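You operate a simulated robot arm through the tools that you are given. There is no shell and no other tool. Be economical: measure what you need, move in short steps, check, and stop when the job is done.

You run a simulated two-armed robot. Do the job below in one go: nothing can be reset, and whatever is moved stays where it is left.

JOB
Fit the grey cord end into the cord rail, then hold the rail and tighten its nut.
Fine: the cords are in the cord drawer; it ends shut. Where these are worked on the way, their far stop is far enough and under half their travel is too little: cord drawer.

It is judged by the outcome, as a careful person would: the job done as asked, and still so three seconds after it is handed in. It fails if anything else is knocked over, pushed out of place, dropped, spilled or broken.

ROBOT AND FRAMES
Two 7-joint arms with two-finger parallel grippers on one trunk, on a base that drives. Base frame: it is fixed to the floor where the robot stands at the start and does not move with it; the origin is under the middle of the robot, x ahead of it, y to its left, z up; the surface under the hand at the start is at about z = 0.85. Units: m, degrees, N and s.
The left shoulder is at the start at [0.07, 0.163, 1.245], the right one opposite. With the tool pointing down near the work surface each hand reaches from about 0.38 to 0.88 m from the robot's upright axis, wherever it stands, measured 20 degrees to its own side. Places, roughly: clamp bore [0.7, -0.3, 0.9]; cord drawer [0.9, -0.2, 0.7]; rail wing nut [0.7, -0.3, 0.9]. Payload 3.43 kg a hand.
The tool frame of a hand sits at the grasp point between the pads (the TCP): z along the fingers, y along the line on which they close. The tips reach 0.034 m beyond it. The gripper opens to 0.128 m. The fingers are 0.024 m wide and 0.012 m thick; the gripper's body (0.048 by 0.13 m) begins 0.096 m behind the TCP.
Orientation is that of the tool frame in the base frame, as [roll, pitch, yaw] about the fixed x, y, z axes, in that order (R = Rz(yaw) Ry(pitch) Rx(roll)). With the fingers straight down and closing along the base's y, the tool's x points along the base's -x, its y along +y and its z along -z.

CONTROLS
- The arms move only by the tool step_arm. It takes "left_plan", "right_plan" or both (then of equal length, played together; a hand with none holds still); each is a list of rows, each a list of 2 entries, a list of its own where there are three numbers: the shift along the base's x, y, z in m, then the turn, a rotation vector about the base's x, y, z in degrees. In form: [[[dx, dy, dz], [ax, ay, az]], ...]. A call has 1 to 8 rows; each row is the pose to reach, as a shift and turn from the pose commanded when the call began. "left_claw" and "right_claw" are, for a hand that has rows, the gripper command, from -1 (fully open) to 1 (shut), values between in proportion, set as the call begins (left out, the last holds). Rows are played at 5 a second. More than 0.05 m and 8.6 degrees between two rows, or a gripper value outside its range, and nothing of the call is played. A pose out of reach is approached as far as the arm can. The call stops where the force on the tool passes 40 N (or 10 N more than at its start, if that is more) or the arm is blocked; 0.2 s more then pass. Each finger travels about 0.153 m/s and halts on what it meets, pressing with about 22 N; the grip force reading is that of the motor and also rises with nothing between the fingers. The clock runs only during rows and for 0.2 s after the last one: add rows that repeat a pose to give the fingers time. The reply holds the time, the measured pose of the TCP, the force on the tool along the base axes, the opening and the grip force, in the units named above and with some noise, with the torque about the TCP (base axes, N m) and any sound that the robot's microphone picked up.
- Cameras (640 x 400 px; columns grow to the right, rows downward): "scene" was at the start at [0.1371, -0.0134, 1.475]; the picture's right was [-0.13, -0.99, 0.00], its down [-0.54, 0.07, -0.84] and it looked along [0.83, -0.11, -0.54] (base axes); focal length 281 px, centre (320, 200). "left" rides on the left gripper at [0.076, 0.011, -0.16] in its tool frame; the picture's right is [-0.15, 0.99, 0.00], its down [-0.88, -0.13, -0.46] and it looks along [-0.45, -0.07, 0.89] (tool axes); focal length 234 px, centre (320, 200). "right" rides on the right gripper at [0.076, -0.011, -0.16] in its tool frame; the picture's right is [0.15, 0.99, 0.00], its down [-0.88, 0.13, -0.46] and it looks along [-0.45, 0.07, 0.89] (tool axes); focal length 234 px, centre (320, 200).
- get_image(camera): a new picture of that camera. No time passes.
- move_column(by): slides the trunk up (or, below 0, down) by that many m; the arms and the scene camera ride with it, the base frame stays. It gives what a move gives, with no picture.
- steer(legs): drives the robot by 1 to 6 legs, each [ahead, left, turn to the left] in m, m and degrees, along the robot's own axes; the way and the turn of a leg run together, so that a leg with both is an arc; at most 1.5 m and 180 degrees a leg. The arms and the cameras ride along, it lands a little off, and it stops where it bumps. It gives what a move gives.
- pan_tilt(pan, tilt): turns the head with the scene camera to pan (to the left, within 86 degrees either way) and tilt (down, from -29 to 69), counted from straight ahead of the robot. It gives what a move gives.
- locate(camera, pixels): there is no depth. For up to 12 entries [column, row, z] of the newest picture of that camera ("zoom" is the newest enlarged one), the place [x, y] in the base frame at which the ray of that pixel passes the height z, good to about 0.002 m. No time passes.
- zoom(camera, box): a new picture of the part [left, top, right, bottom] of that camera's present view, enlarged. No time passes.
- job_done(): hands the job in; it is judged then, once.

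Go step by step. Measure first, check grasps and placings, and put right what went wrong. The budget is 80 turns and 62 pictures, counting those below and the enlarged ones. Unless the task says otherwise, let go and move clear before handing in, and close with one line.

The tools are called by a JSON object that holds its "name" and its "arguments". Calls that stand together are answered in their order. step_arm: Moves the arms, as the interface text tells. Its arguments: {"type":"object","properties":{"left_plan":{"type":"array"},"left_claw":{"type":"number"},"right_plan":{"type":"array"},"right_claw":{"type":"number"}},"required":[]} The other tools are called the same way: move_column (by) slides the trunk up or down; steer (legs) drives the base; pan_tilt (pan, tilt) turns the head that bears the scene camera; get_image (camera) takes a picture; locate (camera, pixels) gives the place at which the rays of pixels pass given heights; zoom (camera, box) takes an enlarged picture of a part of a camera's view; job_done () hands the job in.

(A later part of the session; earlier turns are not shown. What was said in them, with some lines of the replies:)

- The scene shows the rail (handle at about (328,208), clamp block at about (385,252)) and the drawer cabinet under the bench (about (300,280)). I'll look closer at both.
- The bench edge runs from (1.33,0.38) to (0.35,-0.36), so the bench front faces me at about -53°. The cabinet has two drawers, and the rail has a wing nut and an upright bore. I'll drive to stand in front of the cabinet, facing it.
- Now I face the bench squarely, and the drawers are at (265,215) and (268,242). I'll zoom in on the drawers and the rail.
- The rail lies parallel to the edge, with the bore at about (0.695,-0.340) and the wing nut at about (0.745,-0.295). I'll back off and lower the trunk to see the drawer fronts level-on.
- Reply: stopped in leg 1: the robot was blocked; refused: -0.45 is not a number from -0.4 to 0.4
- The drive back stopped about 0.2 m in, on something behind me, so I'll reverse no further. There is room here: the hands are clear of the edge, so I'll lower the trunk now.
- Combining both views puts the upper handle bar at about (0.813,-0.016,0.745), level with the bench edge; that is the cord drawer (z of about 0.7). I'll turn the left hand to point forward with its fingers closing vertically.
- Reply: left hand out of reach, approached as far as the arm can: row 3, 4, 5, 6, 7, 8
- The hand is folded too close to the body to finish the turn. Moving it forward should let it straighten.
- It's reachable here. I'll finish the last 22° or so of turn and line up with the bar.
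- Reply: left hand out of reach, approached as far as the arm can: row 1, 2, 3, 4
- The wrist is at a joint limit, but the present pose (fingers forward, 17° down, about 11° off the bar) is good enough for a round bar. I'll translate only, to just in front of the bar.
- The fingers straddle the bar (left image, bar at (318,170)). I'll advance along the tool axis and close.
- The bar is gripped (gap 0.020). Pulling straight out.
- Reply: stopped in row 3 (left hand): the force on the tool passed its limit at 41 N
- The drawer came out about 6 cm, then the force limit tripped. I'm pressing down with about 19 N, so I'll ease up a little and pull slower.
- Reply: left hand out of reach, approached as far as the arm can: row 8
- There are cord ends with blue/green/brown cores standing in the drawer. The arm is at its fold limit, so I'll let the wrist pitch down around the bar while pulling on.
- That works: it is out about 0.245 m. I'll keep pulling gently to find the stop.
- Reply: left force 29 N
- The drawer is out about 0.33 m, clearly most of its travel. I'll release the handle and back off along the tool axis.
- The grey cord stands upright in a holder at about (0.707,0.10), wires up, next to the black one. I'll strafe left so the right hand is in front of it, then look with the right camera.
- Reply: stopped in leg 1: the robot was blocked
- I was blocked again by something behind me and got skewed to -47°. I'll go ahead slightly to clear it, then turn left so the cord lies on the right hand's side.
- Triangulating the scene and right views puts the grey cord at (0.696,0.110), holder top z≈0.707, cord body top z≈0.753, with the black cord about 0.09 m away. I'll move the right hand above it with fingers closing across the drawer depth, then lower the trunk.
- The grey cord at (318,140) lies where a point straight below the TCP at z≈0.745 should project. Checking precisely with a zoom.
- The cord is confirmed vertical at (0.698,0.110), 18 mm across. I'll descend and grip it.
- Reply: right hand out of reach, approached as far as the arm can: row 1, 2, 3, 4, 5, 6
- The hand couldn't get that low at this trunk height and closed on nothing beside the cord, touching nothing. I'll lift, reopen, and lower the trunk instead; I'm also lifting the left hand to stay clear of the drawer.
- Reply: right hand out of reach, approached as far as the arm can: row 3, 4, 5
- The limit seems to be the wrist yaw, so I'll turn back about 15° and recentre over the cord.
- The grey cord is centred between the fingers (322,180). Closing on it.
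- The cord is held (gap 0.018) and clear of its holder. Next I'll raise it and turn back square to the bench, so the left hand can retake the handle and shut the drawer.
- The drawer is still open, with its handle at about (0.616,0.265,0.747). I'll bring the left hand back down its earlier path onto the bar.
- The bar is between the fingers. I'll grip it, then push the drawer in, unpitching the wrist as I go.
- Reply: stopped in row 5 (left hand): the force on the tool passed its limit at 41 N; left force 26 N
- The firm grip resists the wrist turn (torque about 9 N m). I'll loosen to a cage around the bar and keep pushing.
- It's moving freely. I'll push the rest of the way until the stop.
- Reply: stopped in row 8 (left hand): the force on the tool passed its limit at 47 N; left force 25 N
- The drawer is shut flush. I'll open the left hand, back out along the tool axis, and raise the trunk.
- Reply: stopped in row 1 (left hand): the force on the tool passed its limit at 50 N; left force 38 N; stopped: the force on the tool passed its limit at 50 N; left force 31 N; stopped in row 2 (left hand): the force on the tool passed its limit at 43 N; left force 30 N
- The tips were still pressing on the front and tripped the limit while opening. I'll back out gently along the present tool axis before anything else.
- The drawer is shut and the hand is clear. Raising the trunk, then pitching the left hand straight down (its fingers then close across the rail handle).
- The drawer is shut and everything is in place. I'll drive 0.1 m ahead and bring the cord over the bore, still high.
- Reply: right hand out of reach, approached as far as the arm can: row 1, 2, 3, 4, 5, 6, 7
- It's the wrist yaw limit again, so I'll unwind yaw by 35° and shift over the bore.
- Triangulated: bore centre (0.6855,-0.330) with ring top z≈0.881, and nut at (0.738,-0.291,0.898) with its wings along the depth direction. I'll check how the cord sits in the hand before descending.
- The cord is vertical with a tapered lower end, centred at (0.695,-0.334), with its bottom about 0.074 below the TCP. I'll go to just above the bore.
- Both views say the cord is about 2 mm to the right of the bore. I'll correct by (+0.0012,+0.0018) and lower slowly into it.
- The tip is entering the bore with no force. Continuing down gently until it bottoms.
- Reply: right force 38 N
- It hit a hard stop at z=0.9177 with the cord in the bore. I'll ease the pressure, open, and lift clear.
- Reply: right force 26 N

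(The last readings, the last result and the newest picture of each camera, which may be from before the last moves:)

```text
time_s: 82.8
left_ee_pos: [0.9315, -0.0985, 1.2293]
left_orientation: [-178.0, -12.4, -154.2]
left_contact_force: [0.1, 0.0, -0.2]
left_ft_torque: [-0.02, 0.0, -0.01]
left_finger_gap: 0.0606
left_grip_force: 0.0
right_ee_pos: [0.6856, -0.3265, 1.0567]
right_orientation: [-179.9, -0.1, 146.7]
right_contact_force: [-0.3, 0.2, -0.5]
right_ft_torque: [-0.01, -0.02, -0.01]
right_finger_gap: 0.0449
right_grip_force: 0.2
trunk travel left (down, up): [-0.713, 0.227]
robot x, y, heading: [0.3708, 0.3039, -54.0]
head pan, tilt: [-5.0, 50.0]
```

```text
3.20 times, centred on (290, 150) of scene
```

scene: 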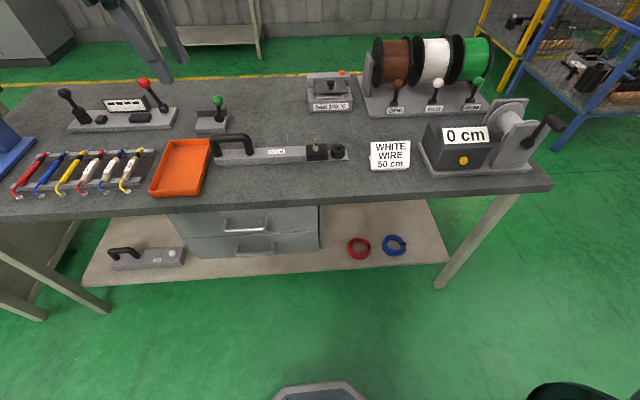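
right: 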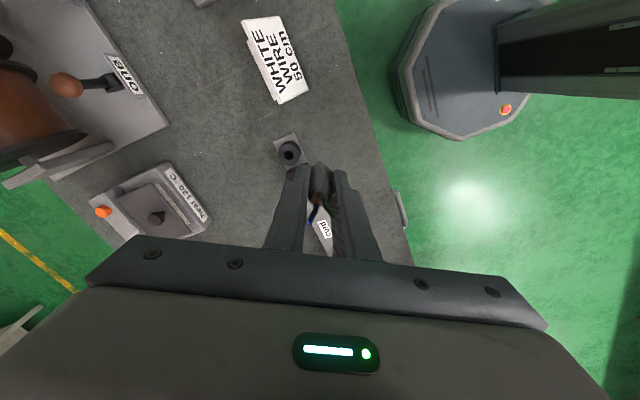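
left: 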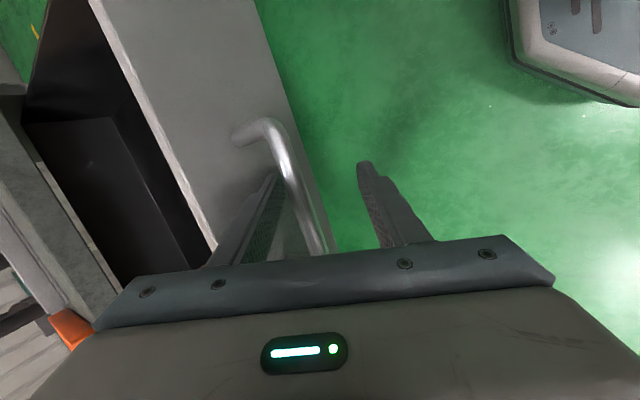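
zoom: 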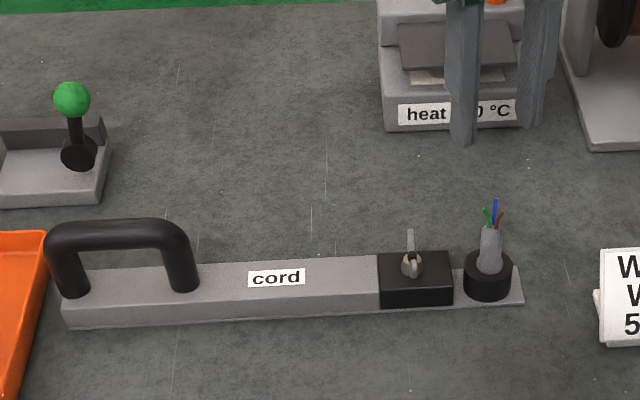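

The cord stands in the bore (scene zoom (490,250)). Next is the handle for the left hand; locating the handle and the nut.

{"name": "locate", "arguments": {"camera": "zoom", "pixels": [[411, 253, 0.898], [118, 229, 0.93], [118, 229, 0.92], [72, 295, 0.88], [184, 288, 0.88], [65, 325, 0.85], [400, 268, 0.88], [410, 232, 0.91], [489, 262, 0.881]]}}

{"name": "get_image", "arguments": {"camera": "left"}}

```text
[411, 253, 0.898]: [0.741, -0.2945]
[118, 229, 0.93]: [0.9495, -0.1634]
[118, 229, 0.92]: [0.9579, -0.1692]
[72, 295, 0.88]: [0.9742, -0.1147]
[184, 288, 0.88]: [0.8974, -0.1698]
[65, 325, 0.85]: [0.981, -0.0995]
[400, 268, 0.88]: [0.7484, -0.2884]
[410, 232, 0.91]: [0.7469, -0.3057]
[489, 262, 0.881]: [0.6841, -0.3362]
```

```text
7 pictures are left
```

left: 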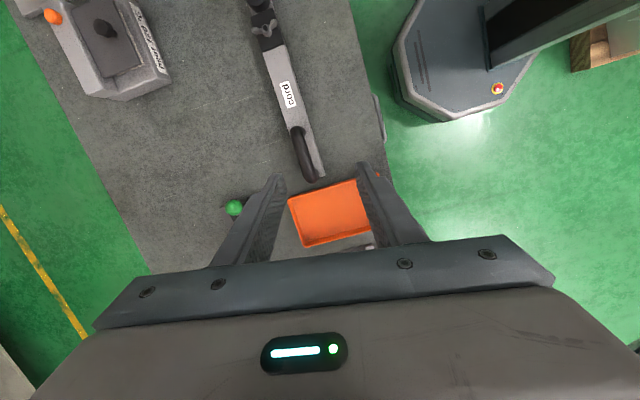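

{"name": "locate", "arguments": {"camera": "left", "pixels": [[303, 155, 0.955], [303, 155, 0.94], [296, 130, 0.95], [311, 179, 0.95], [283, 92, 0.88], [266, 30, 0.898]]}}

```text
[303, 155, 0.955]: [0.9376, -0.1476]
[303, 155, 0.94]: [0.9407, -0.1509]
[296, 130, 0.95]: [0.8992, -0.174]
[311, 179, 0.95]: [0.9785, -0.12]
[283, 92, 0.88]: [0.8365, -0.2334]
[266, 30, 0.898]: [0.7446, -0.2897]
```

The handle bar is centred at about (0.938,-0.147,0.945). I'll straighten the left hand and move it above the bar.

{"name": "step_arm", "arguments": {"left_plan": [[[0.002, -0.012, -0.03], [1.4, -2.8, 2.7]], [[0.004, -0.025, -0.07], [2.8, -5.6, 5.5]], [[0.0065, -0.038, -0.11], [4.2, -8.4, 8.2]], [[0.0065, -0.048, -0.15], [5.5, -11.2, 11]], [[0.0065, -0.048, -0.18], [5.5, -11.2, 11]], [[0.0065, -0.048, -0.18], [5.5, -11.2, 11]]]}}

{"name": "get_image", "arguments": {"camera": "left"}}

```text
time_s: 84.2
left_ee_pos: [0.9397, -0.1476, 1.0499]
left_orientation: [-176.9, 0.0, -143.2]
left_contact_force: [-1.0, 0.0, -0.7]
left_ft_torque: [-0.02, -0.03, 0.02]
left_finger_gap: 0.0609
left_grip_force: 0.1
right_ee_pos: [0.6873, -0.3285, 1.0555]
right_orientation: [180.0, 0.1, 146.7]
right_contact_force: [0.4, 0.4, -0.8]
right_ft_torque: [0.0, -0.03, -0.01]
right_finger_gap: 0.045
right_grip_force: 0.1
trunk travel left (down, up): [-0.713, 0.227]
robot x, y, heading: [0.3722, 0.3029, -53.9]
head pan, tilt: [-5.0, 50.0]
```

```text
6 pictures are left
```

left: 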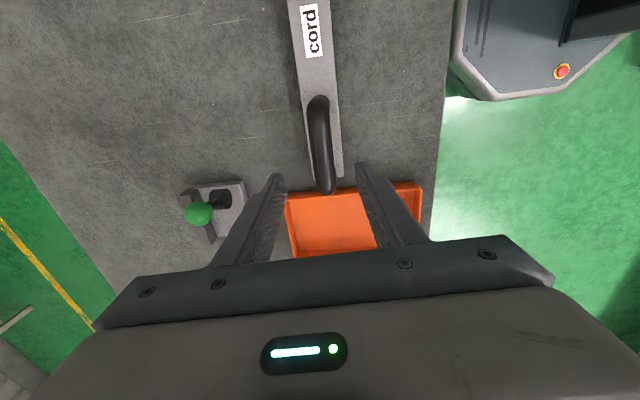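

The bar is centred between the fingers (about column 321). Descending and gripping.

{"name": "step_arm", "arguments": {"left_plan": [[[0, 0, -0.035], [0, 0, 0]], [[0, 0, -0.07], [0, 0, 0]], [[0, 0, -0.092], [0, 0, 0]], [[0, 0, -0.104], [0, 0, 0]], [[0, 0, -0.104], [0, 0, 0]]]}}

{"name": "step_arm", "arguments": {"left_plan": [[[0, 0, 0], [0, 0, 0]], [[0, 0, 0], [0, 0, 0]], [[0, 0, 0], [0, 0, 0]]], "left_claw": 1}}

```text
time_s: 85.4
left_ee_pos: [0.939, -0.1453, 0.9446]
left_orientation: [-176.9, 0.0, -143.3]
left_contact_force: [-0.5, -0.3, 0.1]
left_ft_torque: [0.0, 0.03, -0.01]
left_finger_gap: 0.0607
left_grip_force: 0.0
right_ee_pos: [0.6872, -0.3271, 1.0568]
right_orientation: [-180.0, 0.1, 146.7]
right_contact_force: [0.4, -0.3, -0.1]
right_ft_torque: [-0.01, -0.02, -0.02]
right_finger_gap: 0.0449
right_grip_force: 0.0
trunk travel left (down, up): [-0.713, 0.227]
robot x, y, heading: [0.3714, 0.3039, -53.6]
head pan, tilt: [-5.0, 50.0]
```

```text
time_s: 86.2
left_ee_pos: [0.9394, -0.1479, 0.9461]
left_orientation: [-177.0, -0.1, -143.3]
left_contact_force: [-0.2, -0.6, -0.3]
left_ft_torque: [0.1, 0.0, -0.2]
left_finger_gap: 0.0257
left_grip_force: 22.0
right_ee_pos: [0.6888, -0.3279, 1.0563]
right_orientation: [-180.0, -0.1, 146.7]
right_contact_force: [1.2, 0.7, -0.2]
right_ft_torque: [-0.01, 0.0, 0.0]
right_finger_gap: 0.0448
right_grip_force: 0.1
trunk travel left (down, up): [-0.713, 0.227]
robot x, y, heading: [0.3719, 0.3043, -54.0]
head pan, tilt: [-5.0, 50.0]
```

The handle is held (gap 0.0257). I'll take the right hand over the wing nut with fingers closing across the wings (yaw about 127°).

{"name": "step_arm", "arguments": {"right_plan": [[[0.012, 0.009, 0], [0, 0, -5]], [[0.026, 0.018, 0], [0, 0, -10]], [[0.039, 0.027, 0], [0, 0, -15]], [[0.0515, 0.0355, 0], [0, 0, -19.5]], [[0.0515, 0.0355, -0.03], [0, 0, -19.5]], [[0.0515, 0.0355, -0.06], [0, 0, -19.5]], [[0.0515, 0.0355, -0.06], [0, 0, -19.5]]], "right_claw": 0.3}}

{"name": "zoom", "arguments": {"camera": "right", "box": [240, 100, 400, 200]}}

```text
time_s: 87.8
left_ee_pos: [0.9389, -0.1473, 0.9441]
left_orientation: [-177.0, 0.0, -143.3]
left_contact_force: [0.4, 0.8, -0.3]
left_ft_torque: [0.01, -0.01, -0.06]
left_finger_gap: 0.0256
left_grip_force: 21.5
right_ee_pos: [0.7414, -0.2931, 0.9978]
right_orientation: [-180.0, 0.1, 127.3]
right_contact_force: [-0.1, -0.4, 0.0]
right_ft_torque: [0.0, 0.01, 0.02]
right_finger_gap: 0.0447
right_grip_force: 0.1
trunk travel left (down, up): [-0.713, 0.227]
robot x, y, heading: [0.3719, 0.3038, -53.8]
head pan, tilt: [-5.0, 50.0]
```

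```text
4.00 times, centred on (320, 150) of right
```

zoom: 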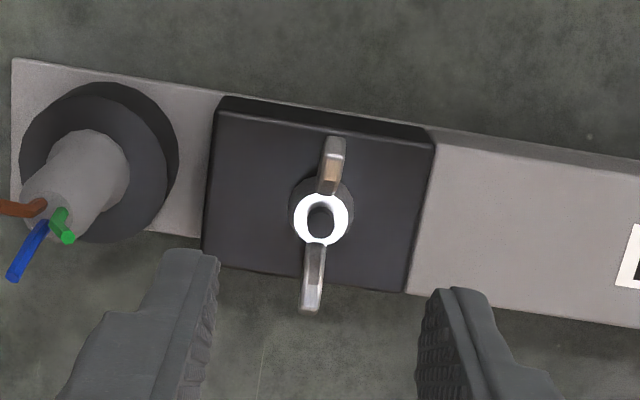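

{"name": "locate", "arguments": {"camera": "zoom", "pixels": [[321, 220, 0.9], [321, 220, 0.895], [335, 145, 0.91], [311, 308, 0.91], [100, 170, 0.881], [290, 215, 0.895], [352, 215, 0.895]]}}

```text
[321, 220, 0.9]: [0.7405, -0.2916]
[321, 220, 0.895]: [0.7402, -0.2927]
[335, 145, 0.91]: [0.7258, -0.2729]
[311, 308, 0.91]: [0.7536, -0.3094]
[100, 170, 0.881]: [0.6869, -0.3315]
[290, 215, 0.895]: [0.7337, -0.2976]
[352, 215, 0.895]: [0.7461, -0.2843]
```

The nut centre is (0.740,-0.2915), with the wings perpendicular to the rail. Descending over it and closing on the wings.

{"name": "step_arm", "arguments": {"right_plan": [[[-0.0012, 0.0015, -0.03], [0, 0, 0]], [[-0.0012, 0.0015, -0.055], [0, 0, 0]], [[-0.0012, 0.0015, -0.071], [0, 0, 0]], [[-0.0012, 0.0015, -0.071], [0, 0, 0]]]}}

{"name": "step_arm", "arguments": {"right_plan": [[[0, 0, 0], [0, 0, 0]], [[0, 0, 0], [0, 0, 0]], [[0, 0, 0], [0, 0, 0]]], "right_claw": 1}}

```text
time_s: 88.8
left_ee_pos: [0.9385, -0.1465, 0.9438]
left_orientation: [-176.8, 0.0, -143.3]
left_contact_force: [0.6, -1.1, 0.3]
left_ft_torque: [0.03, 0.03, -0.1]
left_finger_gap: 0.0255
left_grip_force: 21.9
right_ee_pos: [0.7398, -0.2936, 0.9249]
right_orientation: [-179.9, 0.0, 127.2]
right_contact_force: [0.3, -0.1, 0.3]
right_ft_torque: [0.01, -0.03, 0.0]
right_finger_gap: 0.0447
right_grip_force: 0.2
trunk travel left (down, up): [-0.713, 0.227]
robot x, y, heading: [0.371, 0.3034, -54.1]
head pan, tilt: [-5.0, 50.0]
```

```text
time_s: 89.6
left_ee_pos: [0.9385, -0.1476, 0.9449]
left_orientation: [-177.0, -0.1, -143.3]
left_contact_force: [-8.4, -3.8, -0.5]
left_ft_torque: [0.04, -0.06, -0.06]
left_finger_gap: 0.0253
left_grip_force: 21.6
right_ee_pos: [0.74, -0.2924, 0.9273]
right_orientation: [180.0, 0.1, 127.3]
right_contact_force: [8.0, 6.4, 1.0]
right_ft_torque: [0.15, -0.21, -0.29]
right_finger_gap: 0.0056
right_grip_force: 21.5
trunk travel left (down, up): [-0.713, 0.227]
robot x, y, heading: [0.3671, 0.3021, -53.8]
head pan, tilt: [-5.0, 50.0]
```

The blade is gripped (gap 0.0056). Turning clockwise in steps while the left hand holds.

{"name": "step_arm", "arguments": {"right_plan": [[[0, 0, 0], [0, 0, -7]], [[0, 0, 0], [0, 0, -14]], [[0, 0, 0], [0, 0, -21]], [[0, 0, 0], [0, 0, -28]], [[0, 0, 0], [0, 0, -35]], [[0, 0, 0], [0, 0, -42]], [[0, 0, 0], [0, 0, -49]], [[0, 0, 0], [0, 0, -56]]]}}

```text
time_s: 91.4
left_ee_pos: [0.9398, -0.1469, 0.9455]
left_orientation: [-176.9, -0.1, -143.4]
left_contact_force: [-13.4, -7.7, -0.3]
left_ft_torque: [-0.11, 0.13, -0.33]
left_finger_gap: 0.0255
left_grip_force: 22.0
right_ee_pos: [0.7379, -0.2913, 0.9274]
right_orientation: [179.9, 0.1, 71.0]
right_contact_force: [18.6, 8.0, 10.2]
right_ft_torque: [0.26, -0.56, 0.08]
right_finger_gap: 0.0057
right_grip_force: 22.5
trunk travel left (down, up): [-0.713, 0.227]
robot x, y, heading: [0.374, 0.3069, -53.6]
head pan, tilt: [-5.0, 50.0]
```

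{"name": "step_arm", "arguments": {"right_plan": [[[0.001, 0.0005, 0.001], [0, 0, -7]], [[0.0015, 0.0007, 0.001], [0, 0, -14]], [[0.0015, 0.0007, 0.001], [0, 0, -21]], [[0.0015, 0.0007, 0.001], [0, 0, -28]], [[0.0015, 0.0007, 0.001], [0, 0, -35]], [[0.0015, 0.0007, 0.001], [0, 0, -42]], [[0.0015, 0.0007, 0.001], [0, 0, -49]], [[0.0015, 0.0007, 0.001], [0, 0, -56]]]}}

```text
time_s: 93.2
left_ee_pos: [0.9394, -0.1464, 0.9454]
left_orientation: [-176.8, -0.1, -143.2]
left_contact_force: [-6.0, 0.5, 7.5]
left_ft_torque: [-0.26, 0.3, -0.47]
left_finger_gap: 0.0259
left_grip_force: 22.0
right_ee_pos: [0.7386, -0.2913, 0.9272]
right_orientation: [-179.9, 0.1, 15.0]
right_contact_force: [5.3, 1.5, -1.6]
right_ft_torque: [-0.07, 0.25, 0.06]
right_finger_gap: 0.0056
right_grip_force: 21.9
trunk travel left (down, up): [-0.713, 0.227]
robot x, y, heading: [0.3726, 0.3071, -54.0]
head pan, tilt: [-5.0, 50.0]
```

{"name": "step_arm", "arguments": {"right_plan": [[[0, 0, 0], [0, 0, -7]], [[0, 0, 0], [0, 0, -14]], [[0, 0, 0], [0, 0, -21]], [[0, 0, 0], [0, 0, -28]], [[0, 0, 0], [0, 0, -35]], [[0, 0, 0], [0, 0, -42]], [[0, 0, 0], [0, 0, -49]], [[0, 0, 0], [0, 0, -56]]]}}

```text
time_s: 95.0
left_ee_pos: [0.9388, -0.1475, 0.9454]
left_orientation: [-176.9, 0.1, -143.2]
left_contact_force: [8.0, 7.5, 10.2]
left_ft_torque: [0.04, -0.04, -0.52]
left_finger_gap: 0.0258
left_grip_force: 21.8
right_ee_pos: [0.7382, -0.2922, 0.9267]
right_orientation: [-180.0, 0.1, -41.1]
right_contact_force: [-11.1, -9.8, -1.5]
right_ft_torque: [-0.35, 0.26, 0.05]
right_finger_gap: 0.0055
right_grip_force: 21.8
trunk travel left (down, up): [-0.713, 0.227]
robot x, y, heading: [0.3713, 0.3004, -53.9]
head pan, tilt: [-5.0, 50.0]
```

{"name": "step_arm", "arguments": {"right_plan": [[[-0.001, -0.001, 0], [0, 0, -7]], [[-0.001, -0.001, 0], [0, 0, -14]], [[-0.001, -0.001, 0], [0, 0, -21]], [[-0.001, -0.001, 0], [0, 0, -28]], [[-0.001, -0.001, 0], [0, 0, -35]], [[-0.001, -0.001, 0], [0, 0, -42]], [[-0.001, -0.001, 0], [0, 0, -49]], [[-0.001, -0.001, 0], [0, 0, -56]]]}}

```text
time_s: 96.8
left_ee_pos: [0.939, -0.1469, 0.9457]
left_orientation: [-176.9, 0.1, -143.2]
left_contact_force: [13.2, 6.4, 2.5]
left_ft_torque: [0.12, -0.21, -0.54]
left_finger_gap: 0.0264
left_grip_force: 21.6
right_ee_pos: [0.7384, -0.2917, 0.9271]
right_orientation: [-179.9, 0.1, -96.8]
right_contact_force: [-13.3, -6.7, -1.9]
right_ft_torque: [-0.4, 0.52, 1.27]
right_finger_gap: 0.0264
right_grip_force: 22.0
trunk travel left (down, up): [-0.713, 0.227]
robot x, y, heading: [0.3681, 0.3055, -54.0]
head pan, tilt: [-5.0, 50.0]
```

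The fingers were forced apart (gap 0.026, torque 1.27 N m), so the nut has come up hard and the grip slipped over the wings. I'll open, lift, and look at where the wings stand.

{"name": "step_arm", "arguments": {"right_plan": [[[0, 0, 0], [0, 0, 0]], [[0, 0, 0], [0, 0, 0]], [[0, 0, 0.03], [0, 0, 0]], [[0, 0, 0.07], [0, 0, 0]]], "right_claw": 0.2}}

{"name": "zoom", "arguments": {"camera": "right", "box": [220, 80, 420, 210]}}

```text
time_s: 97.8
left_ee_pos: [0.9392, -0.1464, 0.9455]
left_orientation: [-176.9, 0.0, -143.2]
left_contact_force: [0.4, 1.0, -1.4]
left_ft_torque: [-0.1, 0.29, -0.15]
left_finger_gap: 0.0255
left_grip_force: 21.4
right_ee_pos: [0.7382, -0.2909, 0.9997]
right_orientation: [-179.9, 0.0, -96.8]
right_contact_force: [0.4, 0.5, -0.4]
right_ft_torque: [0.01, -0.01, 0.01]
right_finger_gap: 0.0511
right_grip_force: 0.0
trunk travel left (down, up): [-0.713, 0.227]
robot x, y, heading: [0.3673, 0.3064, -53.8]
head pan, tilt: [-5.0, 50.0]
```

```text
3.08 times, centred on (320, 145) of right
```

zoom: 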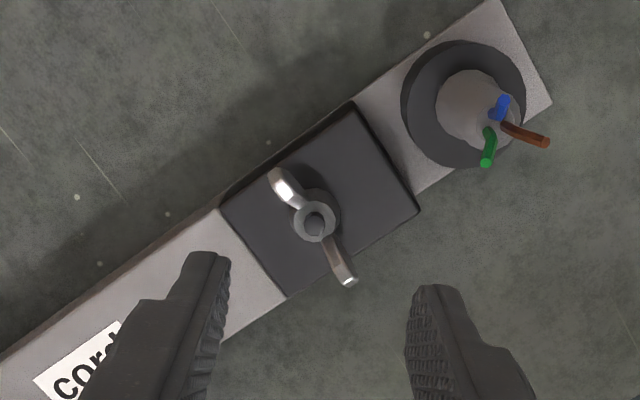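

{"name": "locate", "arguments": {"camera": "zoom", "pixels": [[277, 176, 0.908], [348, 282, 0.908], [314, 222, 0.9], [463, 100, 0.881], [496, 120, 0.92]]}}

```text
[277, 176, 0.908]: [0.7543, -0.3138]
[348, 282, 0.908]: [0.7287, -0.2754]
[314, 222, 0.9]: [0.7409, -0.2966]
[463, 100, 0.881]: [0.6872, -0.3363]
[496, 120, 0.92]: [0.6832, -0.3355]
```

The wings now stand 180° from the start, near perpendicular to the rail again, so the nut turned a half turn and stopped hard. I'll regrip it once more to confirm it's tight.

{"name": "step_arm", "arguments": {"right_plan": [[[0, 0, 0], [0, 0, 8]], [[0, 0, 0], [0, 0, 16]], [[0, 0, 0], [0, 0, 24]], [[0, 0, 0], [0, 0, 32]], [[0.001, -0.0015, 0], [0, 0, 40]], [[0.001, -0.0015, -0.03], [0, 0, 42]], [[0.001, -0.0015, -0.072], [0, 0, 42]], [[0.001, -0.0015, -0.072], [0, 0, 42]]]}}

{"name": "step_arm", "arguments": {"right_plan": [[[0, 0, 0], [0, 0, 0]], [[0, 0, 0], [0, 0, 0]], [[0, 0, 0], [0, 0, 0]]], "right_claw": 1}}

{"name": "step_arm", "arguments": {"right_plan": [[[0, 0, 0], [0, 0, -4]], [[0, 0, 0], [0, 0, -8]], [[0, 0, 0], [0, 0, -12]], [[0, 0, 0], [0, 0, -12]]]}}

```text
time_s: 99.6
left_ee_pos: [0.9394, -0.1471, 0.945]
left_orientation: [-176.9, 0.2, -143.2]
left_contact_force: [0.0, 0.1, -0.3]
left_ft_torque: [0.03, -0.07, 0.01]
left_finger_gap: 0.0256
left_grip_force: 22.2
right_ee_pos: [0.7403, -0.293, 0.9248]
right_orientation: [-179.9, 0.1, -54.7]
right_contact_force: [-0.1, -0.2, 0.4]
right_ft_torque: [0.01, -0.01, 0.0]
right_finger_gap: 0.0512
right_grip_force: 0.0
trunk travel left (down, up): [-0.713, 0.227]
robot x, y, heading: [0.3731, 0.3059, -53.8]
head pan, tilt: [-5.0, 50.0]
```

```text
time_s: 100.4
left_ee_pos: [0.9395, -0.1453, 0.9441]
left_orientation: [-177.0, 0.0, -143.2]
left_contact_force: [1.0, -0.4, -1.2]
left_ft_torque: [0.2, -0.32, -0.04]
left_finger_gap: 0.0253
left_grip_force: 22.1
right_ee_pos: [0.7401, -0.2925, 0.926]
right_orientation: [-179.9, 0.1, -54.6]
right_contact_force: [-0.3, -0.8, 7.7]
right_ft_torque: [-0.01, -0.02, 0.48]
right_finger_gap: 0.0057
right_grip_force: 22.7
trunk travel left (down, up): [-0.713, 0.227]
robot x, y, heading: [0.3669, 0.3007, -53.9]
head pan, tilt: [-5.0, 50.0]
```

```text
time_s: 101.4
left_ee_pos: [0.9389, -0.1462, 0.946]
left_orientation: [-176.9, -0.1, -143.2]
left_contact_force: [-0.6, -1.1, -4.6]
left_ft_torque: [0.33, -0.47, -0.06]
left_finger_gap: 0.0255
left_grip_force: 22.2
right_ee_pos: [0.7403, -0.2925, 0.9263]
right_orientation: [-179.9, 0.1, -66.9]
right_contact_force: [4.1, 0.4, 12.9]
right_ft_torque: [0.02, -0.14, 0.65]
right_finger_gap: 0.0105
right_grip_force: 22.2
trunk travel left (down, up): [-0.713, 0.227]
robot x, y, heading: [0.3683, 0.3032, -53.9]
head pan, tilt: [-5.0, 50.0]
```

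The torque rose at once (0.65 N m) and the fingers spread without the nut turning, so it is tight. Releasing both hands: first the right up and clear, then the left.

{"name": "step_arm", "arguments": {"right_plan": [[[0, 0, 0], [0, 0, 0]], [[0, 0, 0], [0, 0, 0]], [[0, 0, 0.04], [0, 0, 0]], [[0, 0, 0.08], [0, 0, 0]], [[0, 0, 0.12], [0, 0, 0]], [[0, 0, 0.16], [0, 0, 0]], [[0, 0, 0.2], [0, 0, 0]]], "right_claw": 0.2}}

{"name": "step_arm", "arguments": {"left_plan": [[[0, 0, 0], [0, 0, 0]], [[0, 0, 0], [0, 0, 0]], [[0, 0, 0.04], [0, 0, 0]], [[0, 0, 0.08], [0, 0, 0]], [[0, 0, 0.12], [0, 0, 0]], [[0, 0, 0.16], [0, 0, 0]], [[0, 0, 0.2], [0, 0, 0]]], "left_claw": 0.05}}

{"name": "get_image", "arguments": {"camera": "scene"}}

{"name": "zoom", "arguments": {"camera": "scene", "box": [190, 100, 390, 220]}}

```text
time_s: 103.0
left_ee_pos: [0.9377, -0.1462, 0.9449]
left_orientation: [-176.8, 0.0, -143.2]
left_contact_force: [0.7, 0.5, -0.4]
left_ft_torque: [-0.28, 0.44, -0.07]
left_finger_gap: 0.0255
left_grip_force: 22.4
right_ee_pos: [0.7413, -0.2927, 1.1259]
right_orientation: [180.0, 0.0, -66.8]
right_contact_force: [0.2, 0.4, 0.2]
right_ft_torque: [0.03, 0.02, 0.03]
right_finger_gap: 0.0514
right_grip_force: 0.0
trunk travel left (down, up): [-0.713, 0.227]
robot x, y, heading: [0.371, 0.3058, -54.1]
head pan, tilt: [-5.0, 50.0]
```

```text
time_s: 104.6
left_ee_pos: [0.9357, -0.1454, 1.1472]
left_orientation: [-176.9, -0.1, -143.2]
left_contact_force: [0.0, -0.6, -0.6]
left_ft_torque: [0.02, 0.01, -0.01]
left_finger_gap: 0.0607
left_grip_force: 0.1
right_ee_pos: [0.7408, -0.294, 1.1246]
right_orientation: [-179.9, 0.1, -66.9]
right_contact_force: [-0.4, -0.3, 0.2]
right_ft_torque: [0.03, -0.02, 0.01]
right_finger_gap: 0.0512
right_grip_force: 0.0
trunk travel left (down, up): [-0.713, 0.227]
robot x, y, heading: [0.3731, 0.3055, -53.9]
head pan, tilt: [-5.0, 50.0]
```

```text
3 pictures are left
```

scene: 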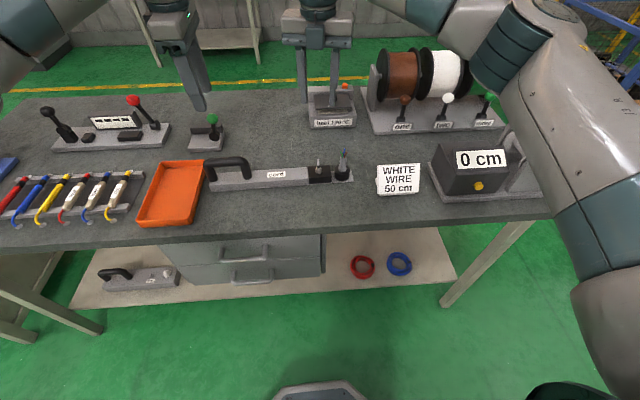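

```text
3.20 times, centred on (290, 160) of scene
```

zoom: 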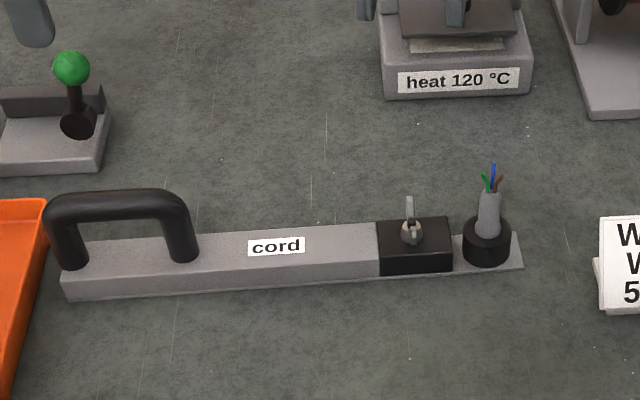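

The cord is in the bore, the rail is undisturbed, and both hands are clear. One last check that the drawer is shut.

{"name": "zoom", "arguments": {"camera": "scene", "box": [140, 210, 360, 310]}}

```text
2.91 times, centred on (250, 260) of scene
```

zoom: 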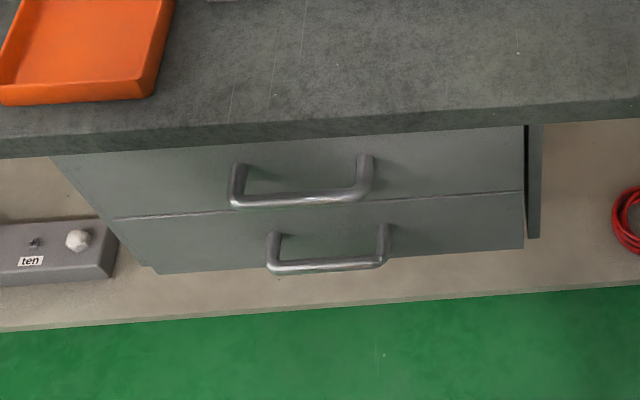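

The upper drawer front lines up flush with the lower one, so it is shut. Handing in.

{"name": "job_done", "arguments": {}}

```text
The job is handed in.
```

The grey cord end is in the rail's bore, the nut was tightened to a hard stop with the rail held, the cord drawer is shut, and both hands are clear.
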